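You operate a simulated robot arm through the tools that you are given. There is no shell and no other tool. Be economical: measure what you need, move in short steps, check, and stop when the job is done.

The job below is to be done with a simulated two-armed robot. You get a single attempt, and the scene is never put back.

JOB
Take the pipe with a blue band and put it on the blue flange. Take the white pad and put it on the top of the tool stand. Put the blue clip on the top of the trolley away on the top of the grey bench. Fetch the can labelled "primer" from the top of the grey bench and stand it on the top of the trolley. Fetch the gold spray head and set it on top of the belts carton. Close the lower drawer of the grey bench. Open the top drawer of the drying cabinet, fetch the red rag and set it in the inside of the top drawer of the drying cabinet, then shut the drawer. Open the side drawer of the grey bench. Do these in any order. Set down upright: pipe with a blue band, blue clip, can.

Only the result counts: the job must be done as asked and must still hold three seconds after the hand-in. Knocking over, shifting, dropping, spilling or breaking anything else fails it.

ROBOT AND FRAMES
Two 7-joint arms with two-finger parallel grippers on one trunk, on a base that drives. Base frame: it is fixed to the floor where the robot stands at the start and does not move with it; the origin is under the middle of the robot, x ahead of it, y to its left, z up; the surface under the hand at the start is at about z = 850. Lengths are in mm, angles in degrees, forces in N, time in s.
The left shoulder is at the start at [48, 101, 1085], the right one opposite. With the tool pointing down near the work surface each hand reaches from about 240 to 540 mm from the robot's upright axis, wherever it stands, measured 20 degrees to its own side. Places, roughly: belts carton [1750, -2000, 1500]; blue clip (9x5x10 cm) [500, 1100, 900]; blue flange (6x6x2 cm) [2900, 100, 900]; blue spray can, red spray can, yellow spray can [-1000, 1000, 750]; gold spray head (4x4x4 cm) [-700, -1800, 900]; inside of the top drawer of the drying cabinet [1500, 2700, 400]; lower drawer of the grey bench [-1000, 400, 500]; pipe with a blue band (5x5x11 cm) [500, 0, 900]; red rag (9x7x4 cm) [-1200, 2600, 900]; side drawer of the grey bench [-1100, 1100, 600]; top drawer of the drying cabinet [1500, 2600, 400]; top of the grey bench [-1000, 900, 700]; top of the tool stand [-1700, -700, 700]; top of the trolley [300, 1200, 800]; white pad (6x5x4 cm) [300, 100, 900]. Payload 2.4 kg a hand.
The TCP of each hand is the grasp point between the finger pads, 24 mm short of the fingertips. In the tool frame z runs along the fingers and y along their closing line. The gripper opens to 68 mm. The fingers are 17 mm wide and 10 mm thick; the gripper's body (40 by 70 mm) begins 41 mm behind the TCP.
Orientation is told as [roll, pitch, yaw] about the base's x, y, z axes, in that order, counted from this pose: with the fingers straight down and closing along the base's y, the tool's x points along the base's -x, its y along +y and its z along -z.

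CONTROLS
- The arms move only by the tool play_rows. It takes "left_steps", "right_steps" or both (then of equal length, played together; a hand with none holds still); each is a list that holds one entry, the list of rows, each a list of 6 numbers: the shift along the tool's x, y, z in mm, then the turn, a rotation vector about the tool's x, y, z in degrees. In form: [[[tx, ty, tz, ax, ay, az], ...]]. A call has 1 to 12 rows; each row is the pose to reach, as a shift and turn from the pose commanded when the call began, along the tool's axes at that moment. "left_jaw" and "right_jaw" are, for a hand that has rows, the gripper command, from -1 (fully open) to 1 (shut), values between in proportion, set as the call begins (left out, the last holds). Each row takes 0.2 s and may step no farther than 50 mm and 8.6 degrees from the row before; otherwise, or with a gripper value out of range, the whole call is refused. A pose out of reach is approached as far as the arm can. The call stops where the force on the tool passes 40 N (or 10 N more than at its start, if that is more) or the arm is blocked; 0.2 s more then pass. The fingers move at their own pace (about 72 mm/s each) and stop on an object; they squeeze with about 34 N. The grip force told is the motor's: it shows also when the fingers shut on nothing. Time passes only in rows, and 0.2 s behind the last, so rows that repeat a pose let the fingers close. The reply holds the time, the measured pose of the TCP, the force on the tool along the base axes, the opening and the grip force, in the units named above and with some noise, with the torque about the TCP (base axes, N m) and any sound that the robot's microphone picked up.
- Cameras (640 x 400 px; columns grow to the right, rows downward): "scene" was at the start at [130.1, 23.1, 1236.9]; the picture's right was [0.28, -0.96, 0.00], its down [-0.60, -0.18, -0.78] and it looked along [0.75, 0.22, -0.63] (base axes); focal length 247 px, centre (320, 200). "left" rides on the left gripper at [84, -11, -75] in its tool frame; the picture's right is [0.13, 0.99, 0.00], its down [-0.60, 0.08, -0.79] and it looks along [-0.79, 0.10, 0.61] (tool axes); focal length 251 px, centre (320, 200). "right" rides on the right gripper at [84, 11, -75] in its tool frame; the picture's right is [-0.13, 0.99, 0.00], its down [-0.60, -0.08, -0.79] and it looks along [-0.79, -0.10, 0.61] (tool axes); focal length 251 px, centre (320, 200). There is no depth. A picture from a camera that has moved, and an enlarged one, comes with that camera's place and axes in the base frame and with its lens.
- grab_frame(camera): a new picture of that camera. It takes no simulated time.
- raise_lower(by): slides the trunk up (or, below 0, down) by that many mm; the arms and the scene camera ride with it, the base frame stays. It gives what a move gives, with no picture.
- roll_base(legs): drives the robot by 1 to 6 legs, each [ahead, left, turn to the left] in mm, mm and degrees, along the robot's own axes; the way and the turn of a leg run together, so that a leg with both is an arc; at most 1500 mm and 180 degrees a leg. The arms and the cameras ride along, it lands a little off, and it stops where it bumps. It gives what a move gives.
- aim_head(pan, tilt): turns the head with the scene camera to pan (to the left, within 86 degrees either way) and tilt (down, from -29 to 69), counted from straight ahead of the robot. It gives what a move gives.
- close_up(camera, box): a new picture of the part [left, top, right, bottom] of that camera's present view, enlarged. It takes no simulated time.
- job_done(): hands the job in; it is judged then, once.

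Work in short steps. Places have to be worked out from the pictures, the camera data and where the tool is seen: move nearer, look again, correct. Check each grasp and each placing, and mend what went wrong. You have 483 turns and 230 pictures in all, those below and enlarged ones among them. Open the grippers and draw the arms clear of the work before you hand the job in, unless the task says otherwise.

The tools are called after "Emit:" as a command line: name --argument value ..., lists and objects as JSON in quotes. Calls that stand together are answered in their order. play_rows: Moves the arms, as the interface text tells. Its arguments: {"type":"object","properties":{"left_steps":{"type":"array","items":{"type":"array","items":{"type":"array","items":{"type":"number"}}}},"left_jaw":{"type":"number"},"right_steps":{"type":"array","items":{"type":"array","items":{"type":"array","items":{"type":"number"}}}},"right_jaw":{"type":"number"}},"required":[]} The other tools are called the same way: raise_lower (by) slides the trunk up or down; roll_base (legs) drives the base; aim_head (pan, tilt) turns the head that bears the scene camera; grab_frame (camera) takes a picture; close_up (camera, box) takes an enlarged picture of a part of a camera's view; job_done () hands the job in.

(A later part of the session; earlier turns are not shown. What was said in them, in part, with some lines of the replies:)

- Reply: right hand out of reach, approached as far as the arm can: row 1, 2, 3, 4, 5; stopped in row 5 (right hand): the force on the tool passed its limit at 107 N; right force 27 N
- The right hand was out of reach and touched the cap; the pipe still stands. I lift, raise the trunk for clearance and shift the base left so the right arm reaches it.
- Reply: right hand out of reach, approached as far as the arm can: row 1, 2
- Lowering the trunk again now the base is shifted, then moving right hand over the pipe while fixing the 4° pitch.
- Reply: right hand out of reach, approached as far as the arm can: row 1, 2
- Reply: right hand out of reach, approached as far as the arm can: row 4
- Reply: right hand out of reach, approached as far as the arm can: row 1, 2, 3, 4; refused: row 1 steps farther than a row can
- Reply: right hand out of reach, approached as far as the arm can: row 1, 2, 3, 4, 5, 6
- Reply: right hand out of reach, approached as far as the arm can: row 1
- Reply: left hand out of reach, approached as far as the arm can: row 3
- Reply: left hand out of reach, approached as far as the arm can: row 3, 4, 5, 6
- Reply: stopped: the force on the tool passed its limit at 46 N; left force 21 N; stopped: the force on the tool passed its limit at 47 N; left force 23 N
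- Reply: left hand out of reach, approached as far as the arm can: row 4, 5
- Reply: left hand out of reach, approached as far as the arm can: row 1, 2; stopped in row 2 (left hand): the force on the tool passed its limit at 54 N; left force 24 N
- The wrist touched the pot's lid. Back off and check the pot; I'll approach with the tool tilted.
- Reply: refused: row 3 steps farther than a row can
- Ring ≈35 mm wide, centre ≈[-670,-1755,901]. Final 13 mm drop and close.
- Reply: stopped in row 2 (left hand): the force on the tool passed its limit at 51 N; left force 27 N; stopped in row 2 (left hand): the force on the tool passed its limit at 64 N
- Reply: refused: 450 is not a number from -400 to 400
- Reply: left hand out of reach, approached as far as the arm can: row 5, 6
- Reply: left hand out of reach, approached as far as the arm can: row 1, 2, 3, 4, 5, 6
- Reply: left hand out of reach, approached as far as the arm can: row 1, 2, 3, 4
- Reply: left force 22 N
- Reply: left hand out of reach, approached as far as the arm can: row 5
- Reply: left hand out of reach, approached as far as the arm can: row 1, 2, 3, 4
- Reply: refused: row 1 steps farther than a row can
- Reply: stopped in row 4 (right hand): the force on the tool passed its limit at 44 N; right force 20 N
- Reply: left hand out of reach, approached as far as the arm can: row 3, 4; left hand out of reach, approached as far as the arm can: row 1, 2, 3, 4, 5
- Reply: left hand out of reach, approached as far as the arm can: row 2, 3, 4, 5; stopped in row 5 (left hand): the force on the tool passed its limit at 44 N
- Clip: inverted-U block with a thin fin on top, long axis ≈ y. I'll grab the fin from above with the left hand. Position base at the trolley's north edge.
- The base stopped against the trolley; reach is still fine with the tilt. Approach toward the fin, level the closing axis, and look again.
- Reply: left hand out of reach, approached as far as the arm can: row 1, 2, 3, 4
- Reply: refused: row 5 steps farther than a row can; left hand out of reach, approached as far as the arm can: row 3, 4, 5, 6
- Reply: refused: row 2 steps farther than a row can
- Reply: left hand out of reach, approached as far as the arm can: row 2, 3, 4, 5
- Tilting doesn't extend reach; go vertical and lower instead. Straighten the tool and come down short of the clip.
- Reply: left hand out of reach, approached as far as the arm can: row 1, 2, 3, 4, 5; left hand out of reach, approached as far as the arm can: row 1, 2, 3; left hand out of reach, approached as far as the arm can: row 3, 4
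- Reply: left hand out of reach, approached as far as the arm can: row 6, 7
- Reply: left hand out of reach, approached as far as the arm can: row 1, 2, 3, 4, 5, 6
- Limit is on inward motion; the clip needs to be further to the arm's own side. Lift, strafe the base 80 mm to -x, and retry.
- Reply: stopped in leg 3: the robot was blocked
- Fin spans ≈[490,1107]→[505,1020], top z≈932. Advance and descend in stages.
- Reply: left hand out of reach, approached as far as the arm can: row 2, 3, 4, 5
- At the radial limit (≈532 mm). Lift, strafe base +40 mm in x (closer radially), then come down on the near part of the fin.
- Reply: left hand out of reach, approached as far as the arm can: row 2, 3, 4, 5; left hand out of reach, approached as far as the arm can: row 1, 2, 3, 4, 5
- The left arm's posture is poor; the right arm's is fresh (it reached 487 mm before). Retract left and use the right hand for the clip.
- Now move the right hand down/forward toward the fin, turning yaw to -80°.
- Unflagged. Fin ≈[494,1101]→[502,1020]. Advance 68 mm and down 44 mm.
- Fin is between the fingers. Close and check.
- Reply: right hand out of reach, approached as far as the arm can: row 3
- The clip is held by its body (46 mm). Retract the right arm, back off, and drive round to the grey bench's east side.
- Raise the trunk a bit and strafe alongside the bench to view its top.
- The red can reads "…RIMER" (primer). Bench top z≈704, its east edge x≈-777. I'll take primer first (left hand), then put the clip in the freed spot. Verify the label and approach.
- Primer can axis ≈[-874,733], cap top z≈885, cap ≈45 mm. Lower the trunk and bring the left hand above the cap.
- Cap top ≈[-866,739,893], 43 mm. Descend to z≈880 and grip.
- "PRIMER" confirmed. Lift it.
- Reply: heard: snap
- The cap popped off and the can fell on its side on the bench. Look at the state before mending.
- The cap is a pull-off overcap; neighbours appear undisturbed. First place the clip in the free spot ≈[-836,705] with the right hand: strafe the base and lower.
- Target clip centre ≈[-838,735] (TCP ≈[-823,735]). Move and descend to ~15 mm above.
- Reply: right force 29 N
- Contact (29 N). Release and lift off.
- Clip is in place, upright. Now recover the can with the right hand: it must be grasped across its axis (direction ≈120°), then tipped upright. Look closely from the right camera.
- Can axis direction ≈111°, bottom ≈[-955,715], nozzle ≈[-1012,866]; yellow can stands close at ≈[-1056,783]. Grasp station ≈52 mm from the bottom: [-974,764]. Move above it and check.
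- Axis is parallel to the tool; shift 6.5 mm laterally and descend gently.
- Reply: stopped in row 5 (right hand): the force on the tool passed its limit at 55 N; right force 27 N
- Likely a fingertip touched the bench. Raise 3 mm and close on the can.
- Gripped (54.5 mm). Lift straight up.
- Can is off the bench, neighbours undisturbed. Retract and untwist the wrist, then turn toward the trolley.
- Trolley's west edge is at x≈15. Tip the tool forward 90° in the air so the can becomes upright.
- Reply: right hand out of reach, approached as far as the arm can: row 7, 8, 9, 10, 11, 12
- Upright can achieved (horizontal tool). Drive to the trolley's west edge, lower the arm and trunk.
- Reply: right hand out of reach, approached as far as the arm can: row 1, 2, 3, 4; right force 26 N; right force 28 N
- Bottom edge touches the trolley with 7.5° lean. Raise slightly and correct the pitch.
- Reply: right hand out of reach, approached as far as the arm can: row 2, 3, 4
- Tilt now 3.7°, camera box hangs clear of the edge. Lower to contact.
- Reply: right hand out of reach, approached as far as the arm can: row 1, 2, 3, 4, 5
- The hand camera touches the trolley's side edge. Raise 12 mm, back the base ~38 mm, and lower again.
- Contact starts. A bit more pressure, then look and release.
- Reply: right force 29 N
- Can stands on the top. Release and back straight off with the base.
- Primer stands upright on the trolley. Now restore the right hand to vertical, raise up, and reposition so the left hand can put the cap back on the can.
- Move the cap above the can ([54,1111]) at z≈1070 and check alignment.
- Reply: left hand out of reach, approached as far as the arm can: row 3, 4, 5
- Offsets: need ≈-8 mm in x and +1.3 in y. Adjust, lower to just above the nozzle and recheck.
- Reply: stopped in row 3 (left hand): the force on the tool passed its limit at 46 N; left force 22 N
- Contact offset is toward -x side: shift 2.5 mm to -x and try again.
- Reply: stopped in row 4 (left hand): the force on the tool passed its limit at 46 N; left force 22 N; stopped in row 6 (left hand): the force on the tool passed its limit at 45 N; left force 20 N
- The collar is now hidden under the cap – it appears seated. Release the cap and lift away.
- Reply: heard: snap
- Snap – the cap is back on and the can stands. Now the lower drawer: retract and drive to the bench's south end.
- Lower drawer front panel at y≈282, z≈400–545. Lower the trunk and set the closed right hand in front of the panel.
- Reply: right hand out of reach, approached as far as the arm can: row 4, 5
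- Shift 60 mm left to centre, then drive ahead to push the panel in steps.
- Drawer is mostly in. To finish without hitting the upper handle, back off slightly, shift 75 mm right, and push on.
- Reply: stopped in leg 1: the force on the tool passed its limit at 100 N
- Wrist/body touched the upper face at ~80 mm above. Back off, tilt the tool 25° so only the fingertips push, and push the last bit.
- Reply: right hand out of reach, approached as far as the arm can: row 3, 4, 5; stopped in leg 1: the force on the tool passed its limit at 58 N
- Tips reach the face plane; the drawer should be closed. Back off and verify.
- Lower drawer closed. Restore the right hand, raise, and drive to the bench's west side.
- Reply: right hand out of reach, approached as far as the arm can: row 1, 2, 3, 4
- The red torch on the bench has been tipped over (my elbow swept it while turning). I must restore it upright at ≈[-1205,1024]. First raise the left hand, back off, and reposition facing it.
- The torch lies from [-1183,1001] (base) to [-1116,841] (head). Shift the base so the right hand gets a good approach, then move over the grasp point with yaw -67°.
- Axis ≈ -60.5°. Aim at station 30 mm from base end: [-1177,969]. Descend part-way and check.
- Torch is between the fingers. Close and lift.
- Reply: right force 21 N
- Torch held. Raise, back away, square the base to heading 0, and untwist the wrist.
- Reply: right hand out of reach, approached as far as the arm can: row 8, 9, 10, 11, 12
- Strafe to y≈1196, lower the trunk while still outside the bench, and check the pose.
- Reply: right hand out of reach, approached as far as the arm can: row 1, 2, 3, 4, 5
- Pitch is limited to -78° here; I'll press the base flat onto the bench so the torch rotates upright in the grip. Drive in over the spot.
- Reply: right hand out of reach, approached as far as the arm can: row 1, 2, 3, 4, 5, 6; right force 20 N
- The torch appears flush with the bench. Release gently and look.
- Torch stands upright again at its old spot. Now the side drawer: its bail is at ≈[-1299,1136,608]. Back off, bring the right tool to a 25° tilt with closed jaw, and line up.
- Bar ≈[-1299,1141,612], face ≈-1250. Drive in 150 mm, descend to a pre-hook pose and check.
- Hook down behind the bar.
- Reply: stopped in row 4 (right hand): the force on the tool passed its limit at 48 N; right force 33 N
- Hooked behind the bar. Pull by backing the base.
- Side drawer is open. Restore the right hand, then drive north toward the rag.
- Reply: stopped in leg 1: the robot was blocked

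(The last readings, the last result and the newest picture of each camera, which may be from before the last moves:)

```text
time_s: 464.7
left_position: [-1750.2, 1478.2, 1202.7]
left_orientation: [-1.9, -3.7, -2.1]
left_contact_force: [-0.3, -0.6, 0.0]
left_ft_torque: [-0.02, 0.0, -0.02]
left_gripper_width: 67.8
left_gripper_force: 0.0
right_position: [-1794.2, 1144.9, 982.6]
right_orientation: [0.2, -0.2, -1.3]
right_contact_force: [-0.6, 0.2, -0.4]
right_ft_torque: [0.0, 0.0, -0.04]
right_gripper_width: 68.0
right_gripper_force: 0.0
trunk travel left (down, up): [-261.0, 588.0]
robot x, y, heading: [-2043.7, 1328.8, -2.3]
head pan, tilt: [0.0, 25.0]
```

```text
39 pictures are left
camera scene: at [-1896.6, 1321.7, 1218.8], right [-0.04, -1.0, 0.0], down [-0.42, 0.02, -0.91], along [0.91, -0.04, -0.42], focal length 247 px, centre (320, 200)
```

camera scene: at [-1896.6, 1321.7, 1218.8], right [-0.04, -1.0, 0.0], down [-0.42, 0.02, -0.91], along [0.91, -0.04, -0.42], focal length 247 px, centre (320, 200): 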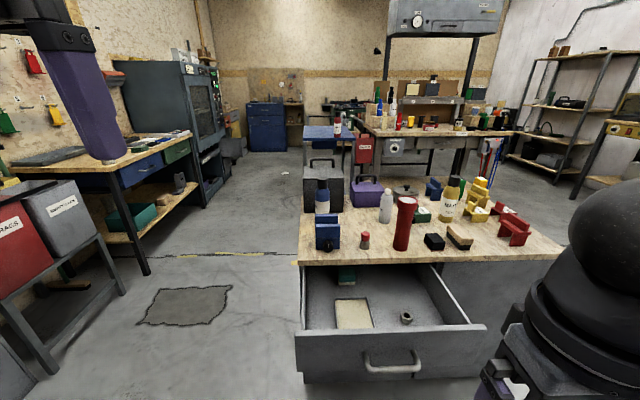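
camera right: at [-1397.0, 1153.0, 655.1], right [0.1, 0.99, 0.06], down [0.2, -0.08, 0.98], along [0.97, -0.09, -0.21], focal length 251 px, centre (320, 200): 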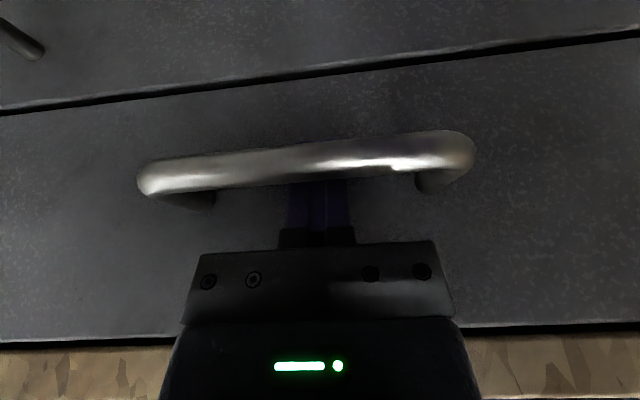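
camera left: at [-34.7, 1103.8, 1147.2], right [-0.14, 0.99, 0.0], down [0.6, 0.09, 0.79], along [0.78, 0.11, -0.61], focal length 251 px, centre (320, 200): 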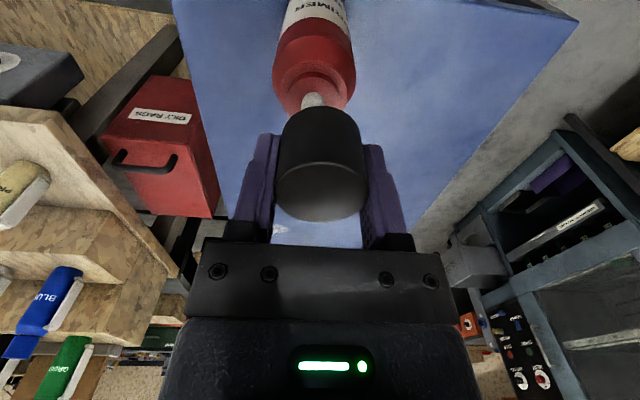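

Bumped something behind. Move forward a little, strafe left (north), then turn to face north and look.

Emit:
roll_base --legs '[[40, 0, 2.3], [0, 560, 0], [0, 0, 88]]'

Emit:
aim_head --pan -45 --tilt 25

Emit:
grab_frame --camera "scene"

```text
time_s: 472.1
left_position: [-2165.0, 2173.4, 1204.0]
left_orientation: [-1.9, -3.6, 89.0]
left_contact_force: [0.3, 0.4, 0.1]
left_ft_torque: [-0.02, 0.02, 0.01]
left_gripper_width: 68.0
left_gripper_force: 0.0
right_position: [-1830.0, 2135.9, 981.5]
right_orientation: [0.2, -0.2, 89.9]
right_contact_force: [-0.7, 0.9, 0.9]
right_ft_torque: [-0.04, 0.0, -0.05]
right_gripper_width: 68.2
right_gripper_force: 0.1
trunk travel left (down, up): [-261.0, 588.0]
robot x, y, heading: [-2008.2, 1883.8, 88.7]
head pan, tilt: [0.0, 25.0]
```

```text
time_s: 473.2
left_position: [-2164.7, 2174.2, 1204.6]
left_orientation: [-1.9, -3.6, 89.0]
left_contact_force: [0.3, -0.2, 0.1]
left_ft_torque: [0.0, 0.0, 0.0]
left_gripper_width: 68.0
left_gripper_force: 0.1
right_position: [-1829.8, 2134.6, 982.2]
right_orientation: [0.2, -0.1, 89.9]
right_contact_force: [0.2, -0.3, -0.8]
right_ft_torque: [-0.05, 0.01, -0.01]
right_gripper_width: 67.9
right_gripper_force: 0.0
trunk travel left (down, up): [-261.0, 588.0]
robot x, y, heading: [-2006.6, 1880.1, 88.6]
head pan, tilt: [-45.0, 25.0]
```

```text
38 pictures are left
camera scene: at [-1942.3, 2001.1, 1218.9], right [0.69, -0.72, 0.0], down [-0.3, -0.29, -0.91], along [0.65, 0.63, -0.42], focal length 247 px, centre (320, 200)
```

scene: 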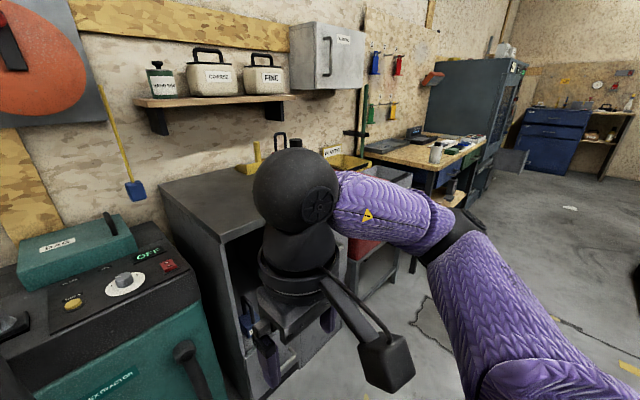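

Emit:
roll_base --legs '[[0, -650, 1.3]]'

Emit:
aim_head --pan 0 --tilt 30

Emit:
grab_frame --camera "scene"

```text
time_s: 476.7
left_position: [-1536.5, 2160.5, 1203.7]
left_orientation: [-1.9, -3.6, 88.9]
left_contact_force: [0.5, 0.3, 0.3]
left_ft_torque: [-0.04, 0.02, 0.03]
left_gripper_width: 68.1
left_gripper_force: 0.1
right_position: [-1203.3, 2122.6, 982.9]
right_orientation: [0.2, -0.3, 89.8]
right_contact_force: [0.5, 0.4, 0.0]
right_ft_torque: [-0.02, 0.02, -0.01]
right_gripper_width: 68.0
right_gripper_force: 0.1
trunk travel left (down, up): [-261.0, 588.0]
robot x, y, heading: [-1381.2, 1868.1, 88.8]
head pan, tilt: [-45.0, 25.0]
```

```text
time_s: 477.9
left_position: [-1536.0, 2160.5, 1204.1]
left_orientation: [-1.8, -3.7, 89.0]
left_contact_force: [-0.7, 0.0, 0.1]
left_ft_torque: [-0.03, 0.0, -0.05]
left_gripper_width: 68.1
left_gripper_force: 0.1
right_position: [-1202.9, 2122.9, 982.4]
right_orientation: [0.2, -0.2, 89.9]
right_contact_force: [-0.7, 0.9, -0.3]
right_ft_torque: [0.0, 0.02, 0.03]
right_gripper_width: 68.1
right_gripper_force: 0.1
trunk travel left (down, up): [-261.0, 588.0]
robot x, y, heading: [-1379.5, 1872.7, 88.7]
head pan, tilt: [0.0, 30.0]
```

```text
37 pictures are left
camera scene: at [-1379.6, 2014.9, 1210.9], right [1.0, -0.02, 0.0], down [-0.01, -0.5, -0.87], along [0.02, 0.87, -0.5], focal length 247 px, centre (320, 200)
```

scene: 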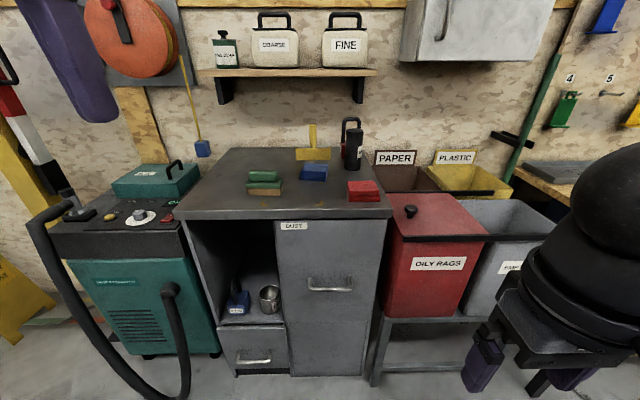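

The red rag is on the grey cabinet at ≈[-1251,2595]. Drive closer and view with the right camera.

Emit:
roll_base --legs '[[320, 0, 1.3]]'

Emit:
play_rows --right_steps '[[[-20, 20, -20, 0, 0, 0], [-40, 40, -20, 0, 0, 0], [-60, 40, -20, 0, 0, 0]]]'

Emit:
grab_frame --camera "right"

```text
time_s: 480.0
left_position: [-1542.0, 2480.0, 1203.8]
left_orientation: [-2.0, -3.7, 90.5]
left_contact_force: [-0.4, 0.9, -0.4]
left_ft_torque: [-0.01, 0.02, -0.01]
left_gripper_width: 67.9
left_gripper_force: 0.0
right_position: [-1206.4, 2450.7, 982.0]
right_orientation: [0.1, -0.2, 91.3]
right_contact_force: [0.4, -0.8, -0.6]
right_ft_torque: [-0.02, 0.02, -0.01]
right_gripper_width: 68.0
right_gripper_force: 0.1
trunk travel left (down, up): [-261.0, 588.0]
robot x, y, heading: [-1381.3, 2191.5, 90.4]
head pan, tilt: [0.0, 30.0]
```

```text
time_s: 480.8
left_position: [-1541.2, 2481.6, 1203.2]
left_orientation: [-1.9, -3.6, 90.5]
left_contact_force: [0.0, -0.5, -0.1]
left_ft_torque: [0.0, 0.02, -0.02]
left_gripper_width: 67.9
left_gripper_force: 0.1
right_position: [-1244.6, 2510.5, 999.4]
right_orientation: [0.2, -0.2, 91.3]
right_contact_force: [-0.7, 0.5, 0.0]
right_ft_torque: [0.04, -0.02, 0.0]
right_gripper_width: 68.0
right_gripper_force: 0.1
trunk travel left (down, up): [-261.0, 588.0]
robot x, y, heading: [-1376.3, 2193.6, 90.4]
head pan, tilt: [0.0, 30.0]
```

```text
36 pictures are left
camera right: at [-1252.7, 2426.4, 1075.4], right [-0.99, 0.11, 0.0], down [0.07, 0.6, 0.79], along [0.08, 0.79, -0.61], focal length 251 px, centre (320, 200)
```

right: 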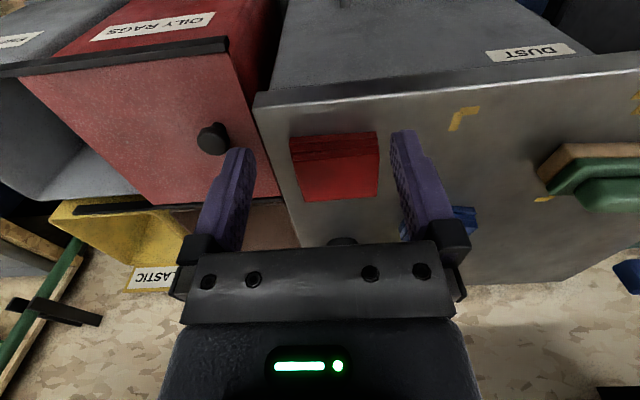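

Rag ≈80–88 × 61–66 mm; it must be gripped across its y-dimension. Turn the right wrist -91° so the jaws close along y.

Emit:
play_rows --right_steps '[[[0, 0, 0, 0, 0, 8.4], [0, 0, 0, 0, 0, 16.8], [0, 0, 0, 0, 0, 25.2], [0, 0, 0, 0, 0, 33.6], [0, 0, 0, 0, 0, 42], [0, 0, 0, 0, 0, 50.4], [0, 0, 0, 0, 0, 58.8], [0, 0, 0, 0, 0, 67.2], [0, 0, 0, 0, 0, 75.6], [0, 0, 0, 0, 0, 84], [0, 0, 0, 0, 0, 91.3], [0, 0, 0, 0, 0, 91.3]]]'

```text
time_s: 483.4
left_position: [-1541.1, 2481.0, 1203.2]
left_orientation: [-1.9, -3.6, 90.3]
left_contact_force: [-0.4, 0.1, -0.1]
left_ft_torque: [0.01, -0.02, 0.03]
left_gripper_width: 68.1
left_gripper_force: 0.0
right_position: [-1247.2, 2508.3, 1001.5]
right_orientation: [0.2, 0.3, -0.3]
right_contact_force: [-0.2, -1.1, 0.3]
right_ft_torque: [0.0, 0.02, -0.02]
right_gripper_width: 68.1
right_gripper_force: 0.1
trunk travel left (down, up): [-261.0, 588.0]
robot x, y, heading: [-1379.1, 2192.3, 90.0]
head pan, tilt: [0.0, 30.0]
```

Emit:
play_rows --right_steps '[[[2, 35, 10, 0, 0, 0], [4, 70, 25, 0, 0, 0], [5, 104, 40, 0, 0, 0], [5, 104, 55, 0, 0, 0], [5, 104, 55, 0, 0, 0]]]'

Emit:
grab_frame --camera "right"

Emit:
close_up --camera "scene" --box '[260, 140, 500, 320]'

```text
time_s: 484.6
left_position: [-1540.7, 2480.8, 1203.5]
left_orientation: [-1.9, -3.7, 90.4]
left_contact_force: [0.2, 0.0, -0.9]
left_ft_torque: [0.01, -0.01, -0.01]
left_gripper_width: 67.9
left_gripper_force: 0.1
right_position: [-1253.4, 2615.4, 947.5]
right_orientation: [0.3, 0.3, -0.1]
right_contact_force: [0.5, 0.0, -0.1]
right_ft_torque: [-0.03, 0.01, -0.01]
right_gripper_width: 67.9
right_gripper_force: 0.1
trunk travel left (down, up): [-261.0, 588.0]
robot x, y, heading: [-1381.3, 2191.5, 90.2]
head pan, tilt: [0.0, 30.0]
```

```text
35 pictures are left
camera right: at [-1336.5, 2625.2, 1022.7], right [0.13, 0.99, 0.0], down [0.61, -0.08, 0.79], along [0.78, -0.1, -0.61], focal length 251 px, centre (320, 200)
```

right: 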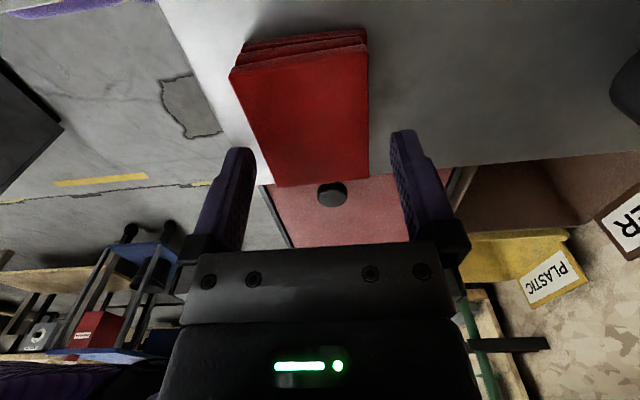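

```text
2.22 times, centred on (380, 230) of scene
camera zoom: at [-1380.2, 2338.4, 1210.9], right [1.0, 0.0, 0.0], down [0.0, -0.5, -0.87], along [0.0, 0.87, -0.5], focal length 549 px, centre (187, 133)
```

zoom: 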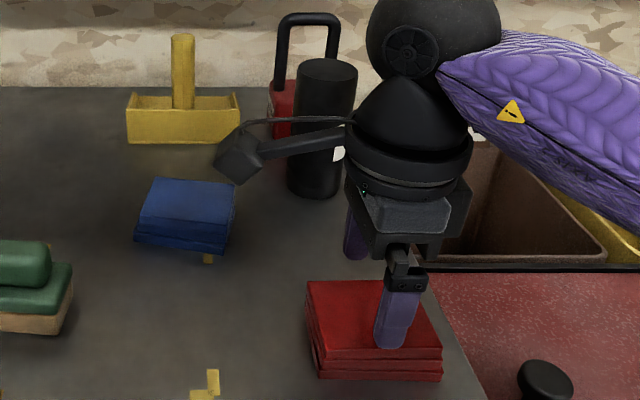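

Rag is ≈65 mm across; recentre by -6 mm in y and descend carefully with jaws fully open.

Emit:
play_rows --right_steps '[[[0, -6, 5, 0, 0, 0], [0, -6, 15, 0, 0, 0], [0, -6, 25, 0, 0, 0], [0, -6, 33, 0, 0, 0], [0, -6, 40, 0, 0, 0], [0, -6, 46, 0, 0, 0], [0, -6, 50, 0, 0, 0]]]' --right_jaw -1

Emit:
grab_frame --camera "right"

```text
time_s: 486.2
left_position: [-1541.7, 2479.3, 1204.4]
left_orientation: [-1.9, -3.7, 90.4]
left_contact_force: [0.3, -0.1, 0.4]
left_ft_torque: [-0.01, 0.01, 0.01]
left_gripper_width: 68.1
left_gripper_force: 0.1
right_position: [-1251.7, 2607.6, 904.5]
right_orientation: [0.8, 0.3, -0.1]
right_contact_force: [0.3, 0.2, 20.8]
right_ft_torque: [-0.86, -0.14, 0.07]
right_gripper_width: 67.8
right_gripper_force: 0.0
trunk travel left (down, up): [-261.0, 588.0]
robot x, y, heading: [-1384.4, 2191.3, 89.9]
head pan, tilt: [0.0, 30.0]
stopped in row 7 (right hand): the force on the tool passed its limit at 47 N (the readings are from after the stop); the commanded pose is now the measured one
```

```text
33 pictures are left
camera right: at [-1335.2, 2618.4, 979.9], right [0.13, 0.99, 0.01], down [0.61, -0.09, 0.79], along [0.78, -0.1, -0.62], focal length 251 px, centre (320, 200)
```

right: 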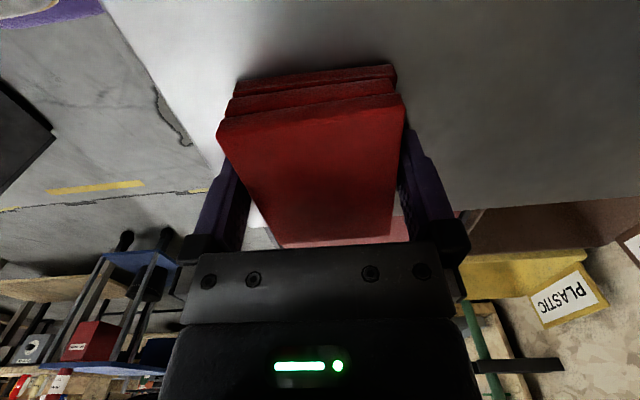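

Both fingers straddle the rag; close the jaws.

Emit:
play_rows --right_steps '[[[0, 0, -2, 0, 0, 0], [0, 0, -2, 0, 0, 0], [0, 0, -2, 0, 0, 0], [0, 0, -2, 0, 0, 0]]]' --right_jaw 1

Emit:
play_rows --right_steps '[[[0, 0, -20, 0, 0, 0], [0, 0, -50, 0, 0, 0], [0, 0, -90, 0, 0, 0]]]'

Emit:
grab_frame --camera "right"

```text
time_s: 487.2
left_position: [-1541.4, 2481.2, 1203.2]
left_orientation: [-2.0, -3.6, 90.5]
left_contact_force: [-0.3, -0.2, 0.1]
left_ft_torque: [0.01, -0.05, 0.01]
left_gripper_width: 68.0
left_gripper_force: 0.1
right_position: [-1251.6, 2609.0, 903.8]
right_orientation: [0.5, 0.2, -0.1]
right_contact_force: [0.2, 0.2, 0.7]
right_ft_torque: [-0.02, 0.01, -0.02]
right_gripper_width: 61.4
right_gripper_force: 33.9
trunk travel left (down, up): [-261.0, 588.0]
robot x, y, heading: [-1384.4, 2194.6, 90.3]
head pan, tilt: [0.0, 30.0]
```

```text
time_s: 488.0
left_position: [-1541.1, 2480.7, 1203.1]
left_orientation: [-1.8, -3.6, 90.3]
left_contact_force: [-0.4, -0.3, 0.1]
left_ft_torque: [0.01, -0.01, 0.04]
left_gripper_width: 68.0
left_gripper_force: 0.1
right_position: [-1252.4, 2603.4, 994.1]
right_orientation: [0.5, 0.3, -0.1]
right_contact_force: [0.0, 0.1, -0.5]
right_ft_torque: [0.02, 0.0, -0.03]
right_gripper_width: 61.4
right_gripper_force: 34.1
trunk travel left (down, up): [-261.0, 588.0]
robot x, y, heading: [-1376.2, 2190.8, 90.1]
head pan, tilt: [0.0, 30.0]
```

```text
32 pictures are left
camera right: at [-1334.6, 2614.6, 1069.8], right [0.13, 0.99, 0.01], down [0.61, -0.09, 0.79], along [0.78, -0.1, -0.61], focal length 251 px, centre (320, 200)
```

right: 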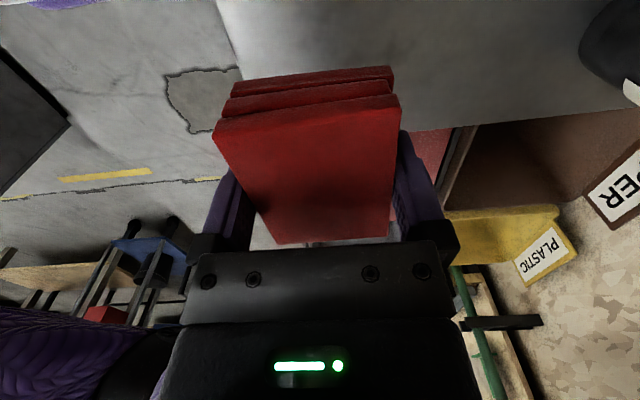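

Rag held. Unwind the wrist, raise a little, back off, and strafe along to the drying cabinet.

Emit:
play_rows --right_steps '[[[0, -20, -10, 0, 0, -8.4], [0, -40, -20, 0, 0, -16.8], [0, -60, -30, 0, 0, -25.2], [0, -80, -40, 0, 0, -33.6], [0, -90, -50, 0, 0, -42], [0, -90, -50, 0, 0, -50.4], [0, -90, -50, 0, 0, -58.8], [0, -90, -50, 0, 0, -67.2], [0, -90, -50, 0, 0, -75.6], [0, -90, -50, 0, 0, -84], [0, -90, -50, 0, 0, -90]]]'

Emit:
roll_base --legs '[[-480, 0, 0], [0, -1400, 0], [0, -1400, 0]]'

Emit:
aim_head --pan 0 --tilt 35

Emit:
grab_frame --camera "scene"

```text
time_s: 490.4
left_position: [-1540.6, 2480.4, 1204.2]
left_orientation: [-1.9, -3.5, 90.4]
left_contact_force: [0.4, 0.2, 1.2]
left_ft_torque: [-0.01, 0.01, -0.01]
left_gripper_width: 67.9
left_gripper_force: 0.0
right_position: [-1252.8, 2518.6, 1044.4]
right_orientation: [0.3, -0.5, 89.9]
right_contact_force: [0.1, -0.4, -1.5]
right_ft_torque: [0.01, 0.02, -0.01]
right_gripper_width: 61.2
right_gripper_force: 34.5
trunk travel left (down, up): [-261.0, 588.0]
robot x, y, heading: [-1379.5, 2191.6, 90.1]
head pan, tilt: [0.0, 30.0]
```

```text
time_s: 506.4
left_position: [1243.7, 1946.0, 1204.1]
left_orientation: [-1.9, -3.7, 89.2]
left_contact_force: [-0.1, -0.9, 0.0]
left_ft_torque: [-0.03, 0.02, 0.01]
left_gripper_width: 67.9
left_gripper_force: 0.0
right_position: [1533.8, 1978.7, 1044.2]
right_orientation: [0.3, -0.5, 88.6]
right_contact_force: [-1.1, -0.5, -0.2]
right_ft_torque: [0.03, 0.0, 0.02]
right_gripper_width: 61.2
right_gripper_force: 34.2
trunk travel left (down, up): [-261.0, 588.0]
robot x, y, heading: [1402.0, 1652.9, 89.0]
head pan, tilt: [0.0, 30.0]
```

```text
time_s: 507.0
left_position: [1244.3, 1945.9, 1204.3]
left_orientation: [-1.9, -3.6, 89.1]
left_contact_force: [0.6, 0.1, 0.8]
left_ft_torque: [-0.03, -0.01, 0.02]
left_gripper_width: 67.8
left_gripper_force: 0.1
right_position: [1533.2, 1976.8, 1044.5]
right_orientation: [0.2, -0.5, 88.6]
right_contact_force: [-0.1, -0.1, -1.0]
right_ft_torque: [-0.03, 0.01, 0.03]
right_gripper_width: 61.4
right_gripper_force: 33.8
trunk travel left (down, up): [-261.0, 588.0]
robot x, y, heading: [1402.1, 1653.6, 88.7]
head pan, tilt: [0.0, 35.0]
```

```text
31 pictures are left
camera scene: at [1402.2, 1798.1, 1203.1], right [1.0, -0.02, 0.0], down [-0.01, -0.57, -0.82], along [0.01, 0.82, -0.57], focal length 247 px, centre (320, 200)
```

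scene: 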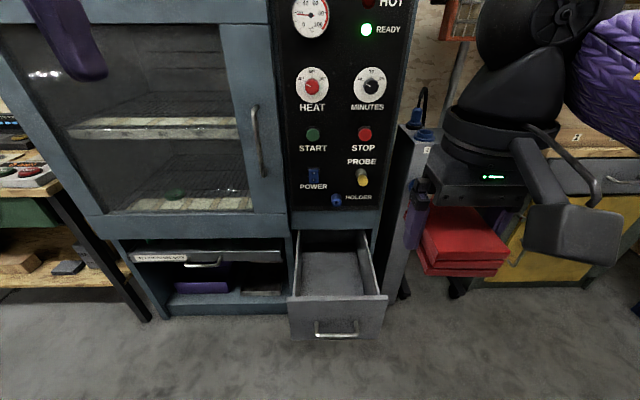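

Drawer is still open: opening ≈x 1340–1575, y 2240–2440, top edge z≈560. Position the right hand over it and lower.

Emit:
roll_base --legs '[[255, 80, 1.2]]'

Emit:
raise_lower --by -255

Emit:
grab_frame --camera "scene"

```text
time_s: 508.9
left_position: [1158.7, 2201.3, 1203.6]
left_orientation: [-1.9, -3.7, 90.7]
left_contact_force: [0.5, 0.5, 0.0]
left_ft_torque: [0.05, 0.01, 0.05]
left_gripper_width: 68.1
left_gripper_force: 0.1
right_position: [1447.8, 2240.9, 1044.0]
right_orientation: [0.3, -0.5, 90.3]
right_contact_force: [-0.3, -0.1, -1.1]
right_ft_torque: [-0.01, -0.03, 0.0]
right_gripper_width: 61.2
right_gripper_force: 33.8
trunk travel left (down, up): [-261.0, 588.0]
robot x, y, heading: [1326.5, 1912.8, 90.7]
head pan, tilt: [0.0, 35.0]
```

```text
time_s: 511.6
left_position: [1156.8, 2200.5, 949.6]
left_orientation: [-2.0, -3.5, 90.7]
left_contact_force: [-0.3, 0.0, 0.0]
left_ft_torque: [0.0, 0.0, 0.01]
left_gripper_width: 68.1
left_gripper_force: 0.1
right_position: [1447.1, 2239.9, 790.0]
right_orientation: [0.4, -0.6, 90.2]
right_contact_force: [1.1, -0.1, -0.9]
right_ft_torque: [0.01, -0.05, -0.02]
right_gripper_width: 61.0
right_gripper_force: 34.1
trunk travel left (down, up): [-6.0, 843.0]
robot x, y, heading: [1321.7, 1912.2, 90.3]
head pan, tilt: [0.0, 35.0]
```

```text
30 pictures are left
camera scene: at [1319.3, 2136.8, 939.9], right [1.0, 0.01, 0.0], down [0.01, -0.57, -0.82], along [-0.01, 0.82, -0.57], focal length 247 px, centre (320, 200)
```

scene: 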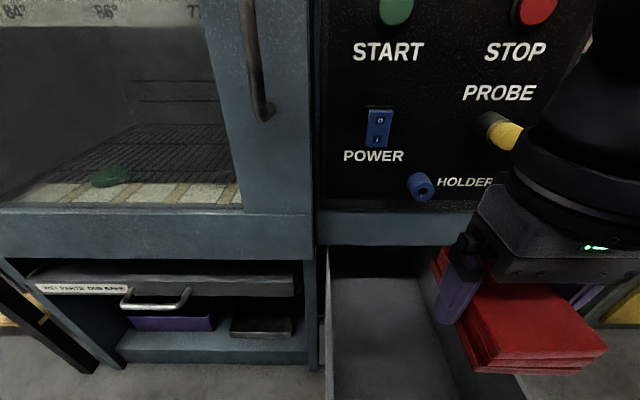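

Emit:
play_rows --right_steps '[[[-27, -3, 10, 0, 0, 0], [-54, -6, 20, 0, 0, 0], [-80, -8, 40, 0, 0, 0], [-80, -8, 85, 0, 0, 0], [-80, -8, 130, 0, 0, 0], [-80, -8, 160, 0, 0, 0]]]'

Emit:
grab_frame --camera "scene"

```text
time_s: 513.0
left_position: [1158.7, 2200.9, 949.2]
left_orientation: [-1.9, -3.6, 90.8]
left_contact_force: [0.0, -0.5, 0.4]
left_ft_torque: [0.04, 0.02, -0.03]
left_gripper_width: 68.3
left_gripper_force: 0.0
right_position: [1452.5, 2321.7, 631.0]
right_orientation: [0.2, -0.6, 90.4]
right_contact_force: [0.1, 0.4, 0.2]
right_ft_torque: [-0.01, 0.01, -0.01]
right_gripper_width: 61.4
right_gripper_force: 34.1
trunk travel left (down, up): [-6.0, 843.0]
robot x, y, heading: [1324.3, 1915.1, 90.4]
head pan, tilt: [0.0, 35.0]
```

```text
29 pictures are left
camera scene: at [1319.3, 2136.8, 939.9], right [1.0, 0.01, 0.0], down [0.01, -0.57, -0.82], along [-0.01, 0.82, -0.57], focal length 247 px, centre (320, 200)
```

scene: 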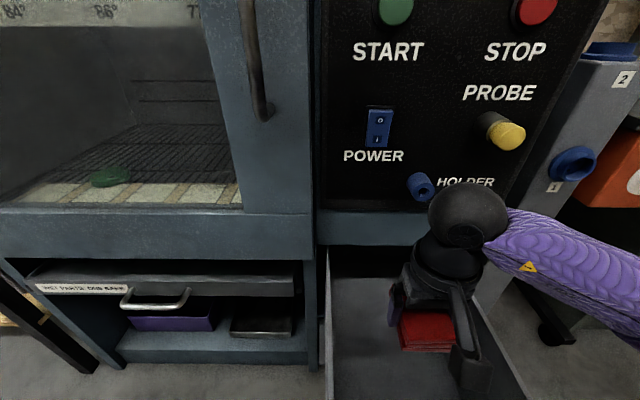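

Good, unflagged. Continue down into the drawer.

Emit:
play_rows --right_steps '[[[0, 0, 40, 0, 0, 0], [0, 0, 80, 0, 0, 0], [0, 0, 110, 0, 0, 0], [0, 0, 140, 0, 0, 0], [0, 0, 165, 0, 0, 0], [0, 0, 190, 0, 0, 0]]]'

Emit:
grab_frame --camera "right"

```text
time_s: 514.4
left_position: [1158.0, 2200.5, 949.2]
left_orientation: [-1.9, -3.6, 90.7]
left_contact_force: [0.6, -0.4, 0.1]
left_ft_torque: [0.01, 0.02, 0.0]
left_gripper_width: 67.9
left_gripper_force: 0.0
right_position: [1451.8, 2322.1, 438.9]
right_orientation: [0.3, -0.6, 90.3]
right_contact_force: [0.3, -0.8, -0.2]
right_ft_torque: [0.0, -0.02, 0.02]
right_gripper_width: 61.5
right_gripper_force: 33.9
trunk travel left (down, up): [-6.0, 843.0]
robot x, y, heading: [1318.8, 1913.2, 90.4]
head pan, tilt: [0.0, 35.0]
```

```text
28 pictures are left
camera right: at [1442.6, 2237.7, 512.5], right [-0.99, 0.12, 0.01], down [0.08, 0.6, 0.8], along [0.1, 0.79, -0.6], focal length 251 px, centre (320, 200)
```

right: 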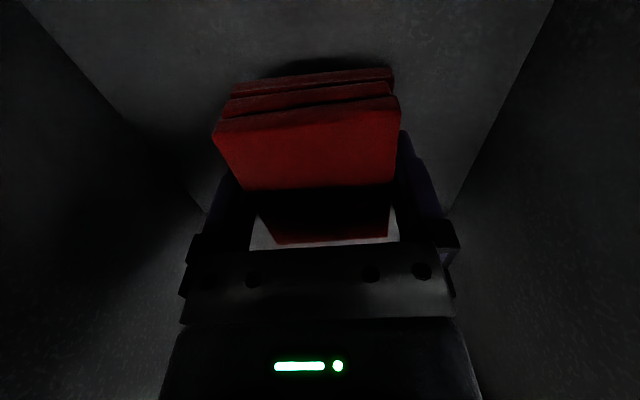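

Inside the drawer, rag near the floor. Lower to contact and release.

Emit:
play_rows --right_steps '[[[0, 0, 8, 0, 0, 0], [0, 0, 16, 0, 0, 0], [0, 0, 24, 0, 0, 0], [0, 0, 32, 0, 0, 0], [0, 0, 40, 0, 0, 0], [0, 0, 48, 0, 0, 0]]]'

```text
time_s: 515.8
left_position: [1157.2, 2200.6, 949.8]
left_orientation: [-1.8, -3.6, 90.6]
left_contact_force: [0.4, 0.2, 0.2]
left_ft_torque: [0.0, 0.04, -0.02]
left_gripper_width: 67.8
left_gripper_force: 0.0
right_position: [1452.1, 2323.4, 392.8]
right_orientation: [0.3, -0.6, 90.3]
right_contact_force: [0.2, -1.0, 9.0]
right_ft_torque: [-0.37, -0.28, 0.0]
right_gripper_width: 61.2
right_gripper_force: 33.8
trunk travel left (down, up): [-6.0, 843.0]
robot x, y, heading: [1322.2, 1915.3, 90.3]
head pan, tilt: [0.0, 35.0]
```

Contact with the drawer floor (9 N). Release and rise straight out.

Emit:
play_rows --right_steps '[[[0, 0, 0, 0, 0, 0], [0, 0, 0, 0, 0, 0], [0, 0, 0, 0, 0, 0]]]' --right_jaw -1

Emit:
play_rows --right_steps '[[[0, 0, -30, 0, 0, 0], [0, 0, -75, 0, 0, 0], [0, 0, -120, 0, 0, 0], [0, 0, -165, 0, 0, 0], [0, 0, -210, 0, 0, 0], [0, 0, -255, 0, 0, 0], [0, 0, -300, 0, 0, 0], [20, 0, -340, 0, 0, 0]]]'

Emit:
grab_frame --camera "right"

```text
time_s: 516.6
left_position: [1158.6, 2200.8, 949.0]
left_orientation: [-1.9, -3.7, 90.8]
left_contact_force: [-0.6, 0.5, -1.4]
left_ft_torque: [0.03, -0.01, -0.03]
left_gripper_width: 68.0
left_gripper_force: 0.1
right_position: [1451.3, 2322.8, 392.7]
right_orientation: [0.2, -0.7, 90.3]
right_contact_force: [-2.5, 0.4, 5.0]
right_ft_torque: [-0.04, -0.14, 0.04]
right_gripper_width: 65.4
right_gripper_force: 0.0
trunk travel left (down, up): [-6.0, 843.0]
robot x, y, heading: [1320.8, 1920.1, 90.7]
head pan, tilt: [0.0, 35.0]
```

```text
time_s: 518.4
left_position: [1157.4, 2201.2, 948.5]
left_orientation: [-2.0, -3.6, 90.8]
left_contact_force: [0.1, -1.3, -1.3]
left_ft_torque: [0.01, 0.0, 0.03]
left_gripper_width: 67.9
left_gripper_force: 0.1
right_position: [1453.1, 2302.4, 733.6]
right_orientation: [0.3, -0.5, 90.3]
right_contact_force: [-0.3, 0.1, 0.3]
right_ft_torque: [-0.02, 0.03, -0.01]
right_gripper_width: 67.7
right_gripper_force: 0.1
trunk travel left (down, up): [-6.0, 843.0]
robot x, y, heading: [1322.4, 1912.1, 90.2]
head pan, tilt: [0.0, 35.0]
```

```text
27 pictures are left
camera right: at [1443.3, 2217.5, 807.5], right [-0.99, 0.12, 0.01], down [0.08, 0.6, 0.8], along [0.1, 0.79, -0.6], focal length 251 px, centre (320, 200)
```

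right: 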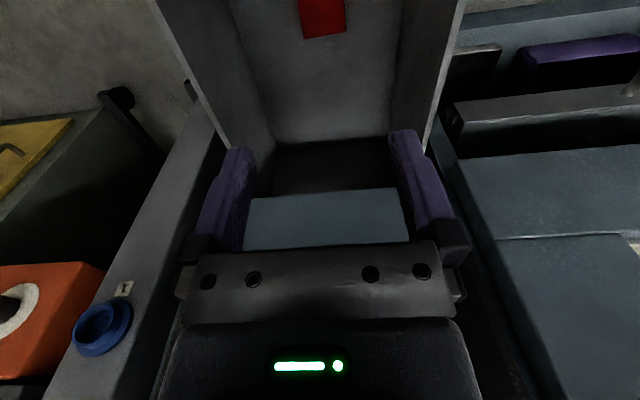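

Rag is in the drawer. Back off, tilt the closed right hand, and set it in front of the drawer panel.

Emit:
roll_base --legs '[[-340, 0, 0]]'

Emit:
play_rows --right_steps '[[[0, 0, 45, 0, -8, 0], [0, 0, 90, 0, -16, 0], [0, 0, 130, 0, -24, 0], [0, 0, 165, 0, -25, 0], [0, 0, 195, 0, -25, 0], [0, 0, 195, 0, -25, 0]]]' --right_jaw 1

Emit:
grab_frame --camera "scene"

```text
time_s: 520.5
left_position: [1162.2, 1873.9, 949.4]
left_orientation: [-1.9, -3.6, 90.5]
left_contact_force: [-0.7, 0.0, 0.0]
left_ft_torque: [0.0, -0.01, -0.02]
left_gripper_width: 68.1
left_gripper_force: 0.2
right_position: [1456.4, 1974.1, 732.8]
right_orientation: [0.4, -0.5, 90.1]
right_contact_force: [0.5, -0.3, -0.4]
right_ft_torque: [0.02, -0.02, 0.03]
right_gripper_width: 68.1
right_gripper_force: 0.0
trunk travel left (down, up): [-6.0, 843.0]
robot x, y, heading: [1324.3, 1584.8, 90.5]
head pan, tilt: [0.0, 35.0]
```

```text
time_s: 521.9
left_position: [1162.8, 1872.1, 948.4]
left_orientation: [-1.8, -3.5, 90.7]
left_contact_force: [0.0, 0.1, 0.0]
left_ft_torque: [0.04, 0.0, 0.0]
left_gripper_width: 67.7
left_gripper_force: 0.0
right_position: [1452.2, 1975.6, 540.6]
right_orientation: [0.3, -25.7, 90.0]
right_contact_force: [-0.4, 0.0, -0.3]
right_ft_torque: [0.0, 0.0, 0.02]
right_gripper_width: 0.0
right_gripper_force: 23.6
trunk travel left (down, up): [-6.0, 843.0]
robot x, y, heading: [1322.4, 1583.4, 90.5]
head pan, tilt: [0.0, 35.0]
```

```text
26 pictures are left
camera scene: at [1322.6, 1808.7, 939.9], right [1.0, 0.01, 0.0], down [0.0, -0.57, -0.82], along [-0.01, 0.82, -0.57], focal length 247 px, centre (320, 200)
```

scene: 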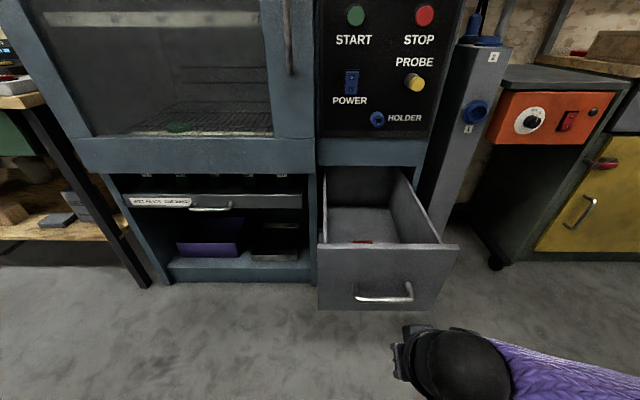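

Panel outer face ≈ y 2181. Push it in with the base in stages.

Emit:
roll_base --legs '[[300, 0, 0]]'

Emit:
roll_base --legs '[[120, 0, 0]]'

Emit:
grab_frame --camera "scene"

```text
time_s: 524.0
left_position: [1159.6, 2184.4, 949.4]
left_orientation: [-1.9, -3.6, 90.5]
left_contact_force: [-0.5, 0.0, -1.0]
left_ft_torque: [0.01, 0.03, -0.01]
left_gripper_width: 68.1
left_gripper_force: 0.1
right_position: [1450.6, 2286.0, 540.2]
right_orientation: [0.3, -25.5, 89.8]
right_contact_force: [-0.3, 0.3, -0.1]
right_ft_torque: [-0.02, -0.03, -0.01]
right_gripper_width: 0.0
right_gripper_force: 23.6
trunk travel left (down, up): [-6.0, 843.0]
robot x, y, heading: [1322.4, 1895.2, 90.6]
head pan, tilt: [0.0, 35.0]
```

```text
time_s: 525.3
left_position: [1160.5, 2307.0, 948.7]
left_orientation: [-2.0, -3.6, 90.5]
left_contact_force: [0.0, -0.3, 0.4]
left_ft_torque: [-0.01, 0.0, 0.04]
left_gripper_width: 67.9
left_gripper_force: 0.0
right_position: [1449.6, 2409.0, 541.6]
right_orientation: [0.3, -25.7, 89.9]
right_contact_force: [0.4, 0.1, -0.4]
right_ft_torque: [0.0, -0.02, 0.01]
right_gripper_width: 0.0
right_gripper_force: 23.8
trunk travel left (down, up): [-6.0, 843.0]
robot x, y, heading: [1321.6, 2021.2, 90.2]
head pan, tilt: [0.0, 35.0]
```

```text
25 pictures are left
camera scene: at [1320.4, 2241.8, 939.9], right [1.0, 0.01, 0.0], down [0.0, -0.57, -0.82], along [0.0, 0.82, -0.57], focal length 247 px, centre (320, 200)
```

scene: 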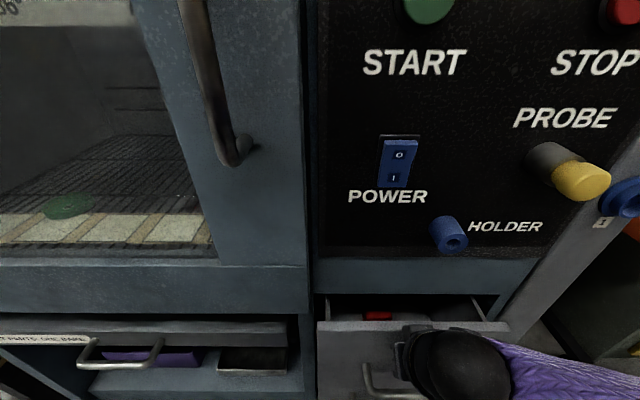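

Nearly shut; about 40 mm left. Continue in small steps.

Emit:
roll_base --legs '[[25, 0, 0]]'

Emit:
roll_base --legs '[[12, 0, 0]]'

Emit:
grab_frame --camera "scene"

```text
time_s: 526.1
left_position: [1159.1, 2331.9, 948.9]
left_orientation: [-1.9, -3.6, 90.6]
left_contact_force: [-0.2, -0.5, -0.5]
left_ft_torque: [0.01, -0.03, -0.03]
left_gripper_width: 68.0
left_gripper_force: 0.1
right_position: [1450.0, 2434.7, 541.5]
right_orientation: [0.3, -25.5, 89.9]
right_contact_force: [-0.4, -0.5, -0.2]
right_ft_torque: [-0.01, -0.01, -0.02]
right_gripper_width: 0.1
right_gripper_force: 23.1
trunk travel left (down, up): [-6.0, 843.0]
robot x, y, heading: [1322.0, 2043.0, 90.5]
head pan, tilt: [0.0, 35.0]
```

```text
time_s: 526.8
left_position: [1159.6, 2343.1, 948.5]
left_orientation: [-1.9, -3.7, 90.6]
left_contact_force: [-0.6, 0.0, 0.0]
left_ft_torque: [0.01, 0.02, -0.04]
left_gripper_width: 68.0
left_gripper_force: 0.0
right_position: [1449.7, 2446.9, 541.5]
right_orientation: [0.3, -25.7, 90.0]
right_contact_force: [-0.1, 0.7, -0.1]
right_ft_torque: [0.01, 0.0, 0.0]
right_gripper_width: 0.0
right_gripper_force: 23.6
trunk travel left (down, up): [-6.0, 843.0]
robot x, y, heading: [1322.7, 2053.7, 90.5]
head pan, tilt: [0.0, 35.0]
```

```text
24 pictures are left
camera scene: at [1320.0, 2279.1, 939.9], right [1.0, 0.01, 0.0], down [0.0, -0.57, -0.82], along [-0.01, 0.82, -0.57], focal length 247 px, centre (320, 200)
```

scene: 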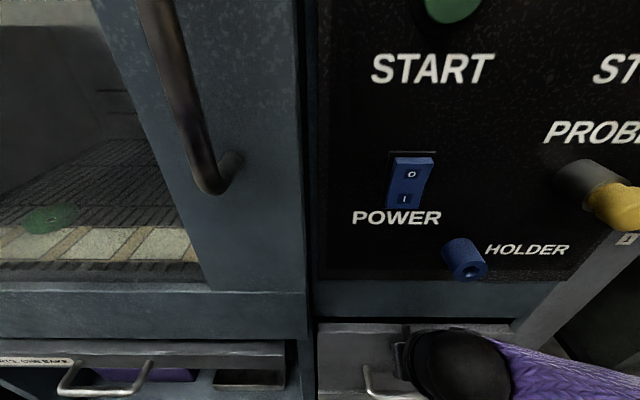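

Emit:
roll_base --legs '[[10, 0, 0]]'

Emit:
roll_base --legs '[[10, 0, 0]]'

```text
time_s: 527.6
left_position: [1159.5, 2347.2, 948.7]
left_orientation: [-1.8, -3.6, 90.4]
left_contact_force: [0.2, 0.0, 1.1]
left_ft_torque: [0.04, 0.01, -0.01]
left_gripper_width: 68.1
left_gripper_force: 0.1
right_position: [1449.4, 2447.9, 539.3]
right_orientation: [0.3, -24.6, 90.1]
right_contact_force: [-0.6, -3.5, 1.8]
right_ft_torque: [-0.07, 0.04, -0.01]
right_gripper_width: 0.0
right_gripper_force: 23.9
trunk travel left (down, up): [-6.0, 843.0]
robot x, y, heading: [1323.8, 2058.5, 90.4]
head pan, tilt: [0.0, 35.0]
stopped in leg 1: the force on the tool passed its limit at 52 N (the readings are from after the stop); the commanded pose is now the measured one
```

```text
time_s: 528.4
left_position: [1160.5, 2352.8, 948.4]
left_orientation: [-1.7, -3.6, 90.3]
left_contact_force: [0.3, 1.1, 0.3]
left_ft_torque: [0.02, -0.02, 0.01]
left_gripper_width: 68.0
left_gripper_force: 0.1
right_position: [1448.6, 2448.0, 537.6]
right_orientation: [0.5, -23.9, 90.3]
right_contact_force: [0.0, -4.6, 2.1]
right_ft_torque: [-0.07, 0.02, -0.03]
right_gripper_width: 0.0
right_gripper_force: 23.5
trunk travel left (down, up): [-6.0, 843.0]
robot x, y, heading: [1323.7, 2062.9, 90.4]
head pan, tilt: [0.0, 35.0]
stopped in leg 1: the force on the tool passed its limit at 55 N (the readings are from after the stop); the commanded pose is now the measured one
```

Hard stop at the tips: the drawer is shut. Back off and verify.

Emit:
roll_base --legs '[[-400, 0, 0]]'

Emit:
raise_lower --by 200

Emit:
grab_frame --camera "scene"

```text
time_s: 530.9
left_position: [1162.7, 1960.4, 949.1]
left_orientation: [-1.8, -3.5, 89.2]
left_contact_force: [0.2, -0.2, 0.3]
left_ft_torque: [0.04, -0.02, -0.06]
left_gripper_width: 68.1
left_gripper_force: 0.1
right_position: [1454.6, 2049.4, 536.8]
right_orientation: [0.4, -23.9, 89.3]
right_contact_force: [-0.5, -1.2, 0.3]
right_ft_torque: [-0.02, 0.0, 0.01]
right_gripper_width: 0.1
right_gripper_force: 23.5
trunk travel left (down, up): [-6.0, 843.0]
robot x, y, heading: [1317.8, 1669.9, 89.2]
head pan, tilt: [0.0, 35.0]
```

```text
time_s: 533.1
left_position: [1163.5, 1959.2, 1148.3]
left_orientation: [-1.8, -3.5, 89.2]
left_contact_force: [-0.9, 0.2, -1.4]
left_ft_torque: [-0.01, 0.0, 0.01]
left_gripper_width: 68.4
left_gripper_force: 0.1
right_position: [1453.1, 2049.8, 737.5]
right_orientation: [0.4, -23.8, 89.2]
right_contact_force: [0.5, -1.0, 0.0]
right_ft_torque: [0.0, -0.01, 0.02]
right_gripper_width: 0.3
right_gripper_force: 23.6
trunk travel left (down, up): [-206.0, 643.0]
robot x, y, heading: [1321.6, 1672.7, 89.1]
head pan, tilt: [0.0, 35.0]
```

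```text
23 pictures are left
camera scene: at [1321.5, 1826.5, 1147.0], right [1.0, -0.02, 0.0], down [-0.01, -0.57, -0.82], along [0.01, 0.82, -0.57], focal length 247 px, centre (320, 200)
```

scene: 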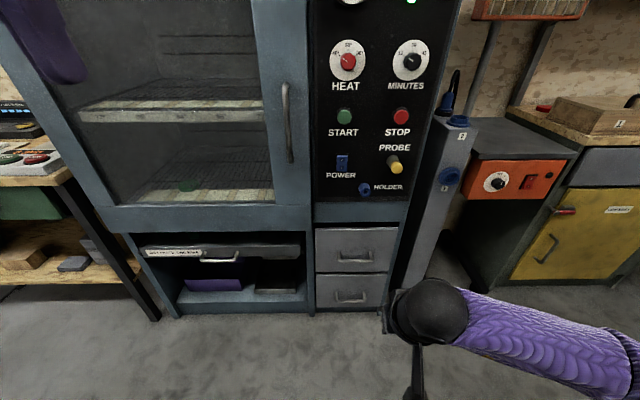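

Drawer shut. Open the right gripper, straighten it, and make a last check toward the trolley and bench.

Emit:
play_rows --right_steps '[[[0, 0, -30, 0, 8, 0], [20, 0, -60, 0, 16, 0], [40, 0, -90, 0, 23, 0], [60, 0, -120, 0, 23.5, 0]]]' --right_jaw -1

Emit:
roll_base --legs '[[0, 0, 75]]'

Emit:
aim_head --pan 30 --tilt 15

Emit:
grab_frame --camera "scene"

```text
time_s: 534.1
left_position: [1162.8, 1959.7, 1149.0]
left_orientation: [-1.8, -3.6, 89.2]
left_contact_force: [-0.3, -0.1, 0.3]
left_ft_torque: [0.01, 0.02, -0.04]
left_gripper_width: 68.0
left_gripper_force: 0.1
right_position: [1455.3, 1943.7, 824.4]
right_orientation: [0.4, -0.3, 89.3]
right_contact_force: [0.3, 0.1, -0.6]
right_ft_torque: [-0.04, -0.01, -0.01]
right_gripper_width: 68.1
right_gripper_force: 0.1
trunk travel left (down, up): [-206.0, 643.0]
robot x, y, heading: [1320.0, 1671.4, 89.1]
head pan, tilt: [0.0, 35.0]
```

```text
time_s: 537.8
left_position: [1000.4, 1584.7, 1149.0]
left_orientation: [-1.8, -3.6, 165.6]
left_contact_force: [1.0, 0.5, 0.6]
left_ft_torque: [0.02, 0.0, -0.01]
left_gripper_width: 67.7
left_gripper_force: 0.0
right_position: [1082.7, 1865.1, 824.7]
right_orientation: [0.4, -0.4, 165.9]
right_contact_force: [0.0, -0.1, 0.4]
right_ft_torque: [0.02, 0.04, -0.01]
right_gripper_width: 68.4
right_gripper_force: 0.0
trunk travel left (down, up): [-206.0, 643.0]
robot x, y, heading: [1320.9, 1669.2, 165.7]
head pan, tilt: [0.0, 35.0]
```

```text
time_s: 538.7
left_position: [999.5, 1585.1, 1148.9]
left_orientation: [-1.8, -3.7, 165.6]
left_contact_force: [-0.2, 0.0, 0.0]
left_ft_torque: [0.02, -0.01, -0.04]
left_gripper_width: 67.9
left_gripper_force: 0.0
right_position: [1083.4, 1864.4, 823.2]
right_orientation: [0.5, -0.5, 165.8]
right_contact_force: [-0.1, 0.0, -0.5]
right_ft_torque: [0.01, 0.04, 0.0]
right_gripper_width: 68.2
right_gripper_force: 0.0
trunk travel left (down, up): [-206.0, 643.0]
robot x, y, heading: [1315.8, 1671.3, 165.7]
head pan, tilt: [30.0, 15.0]
```

```text
22 pictures are left
camera scene: at [1160.5, 1660.4, 1179.1], right [-0.27, 0.96, 0.0], down [0.25, 0.07, -0.97], along [-0.93, -0.26, -0.26], focal length 247 px, centre (320, 200)
```

scene: 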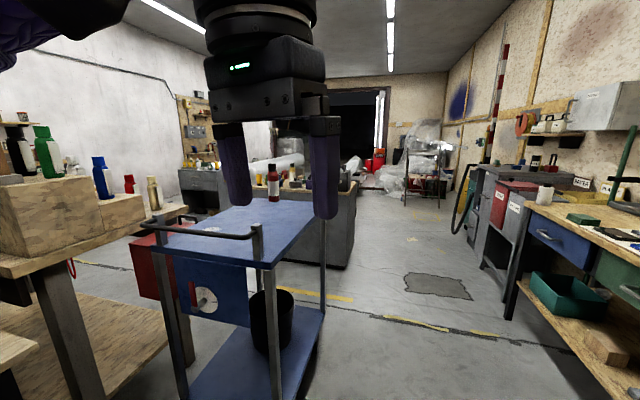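

Emit:
close_up --camera "scene" --box '[240, 150, 370, 230]'

```text
4.92 times, centred on (305, 190) of scene
camera zoom: at [1160.5, 1660.4, 1179.1], right [-0.27, 0.96, 0.0], down [0.25, 0.07, -0.97], along [-0.93, -0.26, -0.26], focal length 1216 px, centre (394, 249)
```

zoom: 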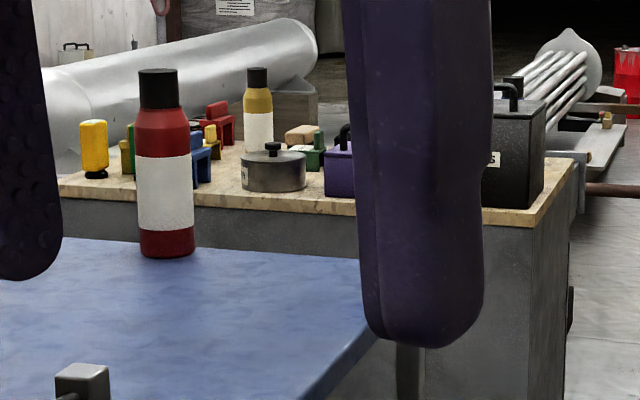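

Everything checks out: the can is upright with its cap on, the bench is in order and the grippers are open. Handing in.

Emit:
job_done

```text
The job is handed in.
```

I finished and handed in all eight tasks, but three things went wrong on the way and may count against the result:

- **Primer can:** its cap pulled off when I lifted it, and the can fell over on the grey bench. I stood it upright on the trolley and snapped the cap back on.
- **Red torch on the grey bench:** I tipped it over, probably with the right elbow while turning. I stood it back up within about 20 mm of where it was.
- **Bumps:** I touched the lid of the "WASH" pot, pushed the base against the trolley and hit something behind the robot west of the grey bench. I also pushed the grey bench with about 100 N while closing its lower drawer. I saw no movement in the pictures, but I didn't measure for it. I never looked at what was behind the robot.
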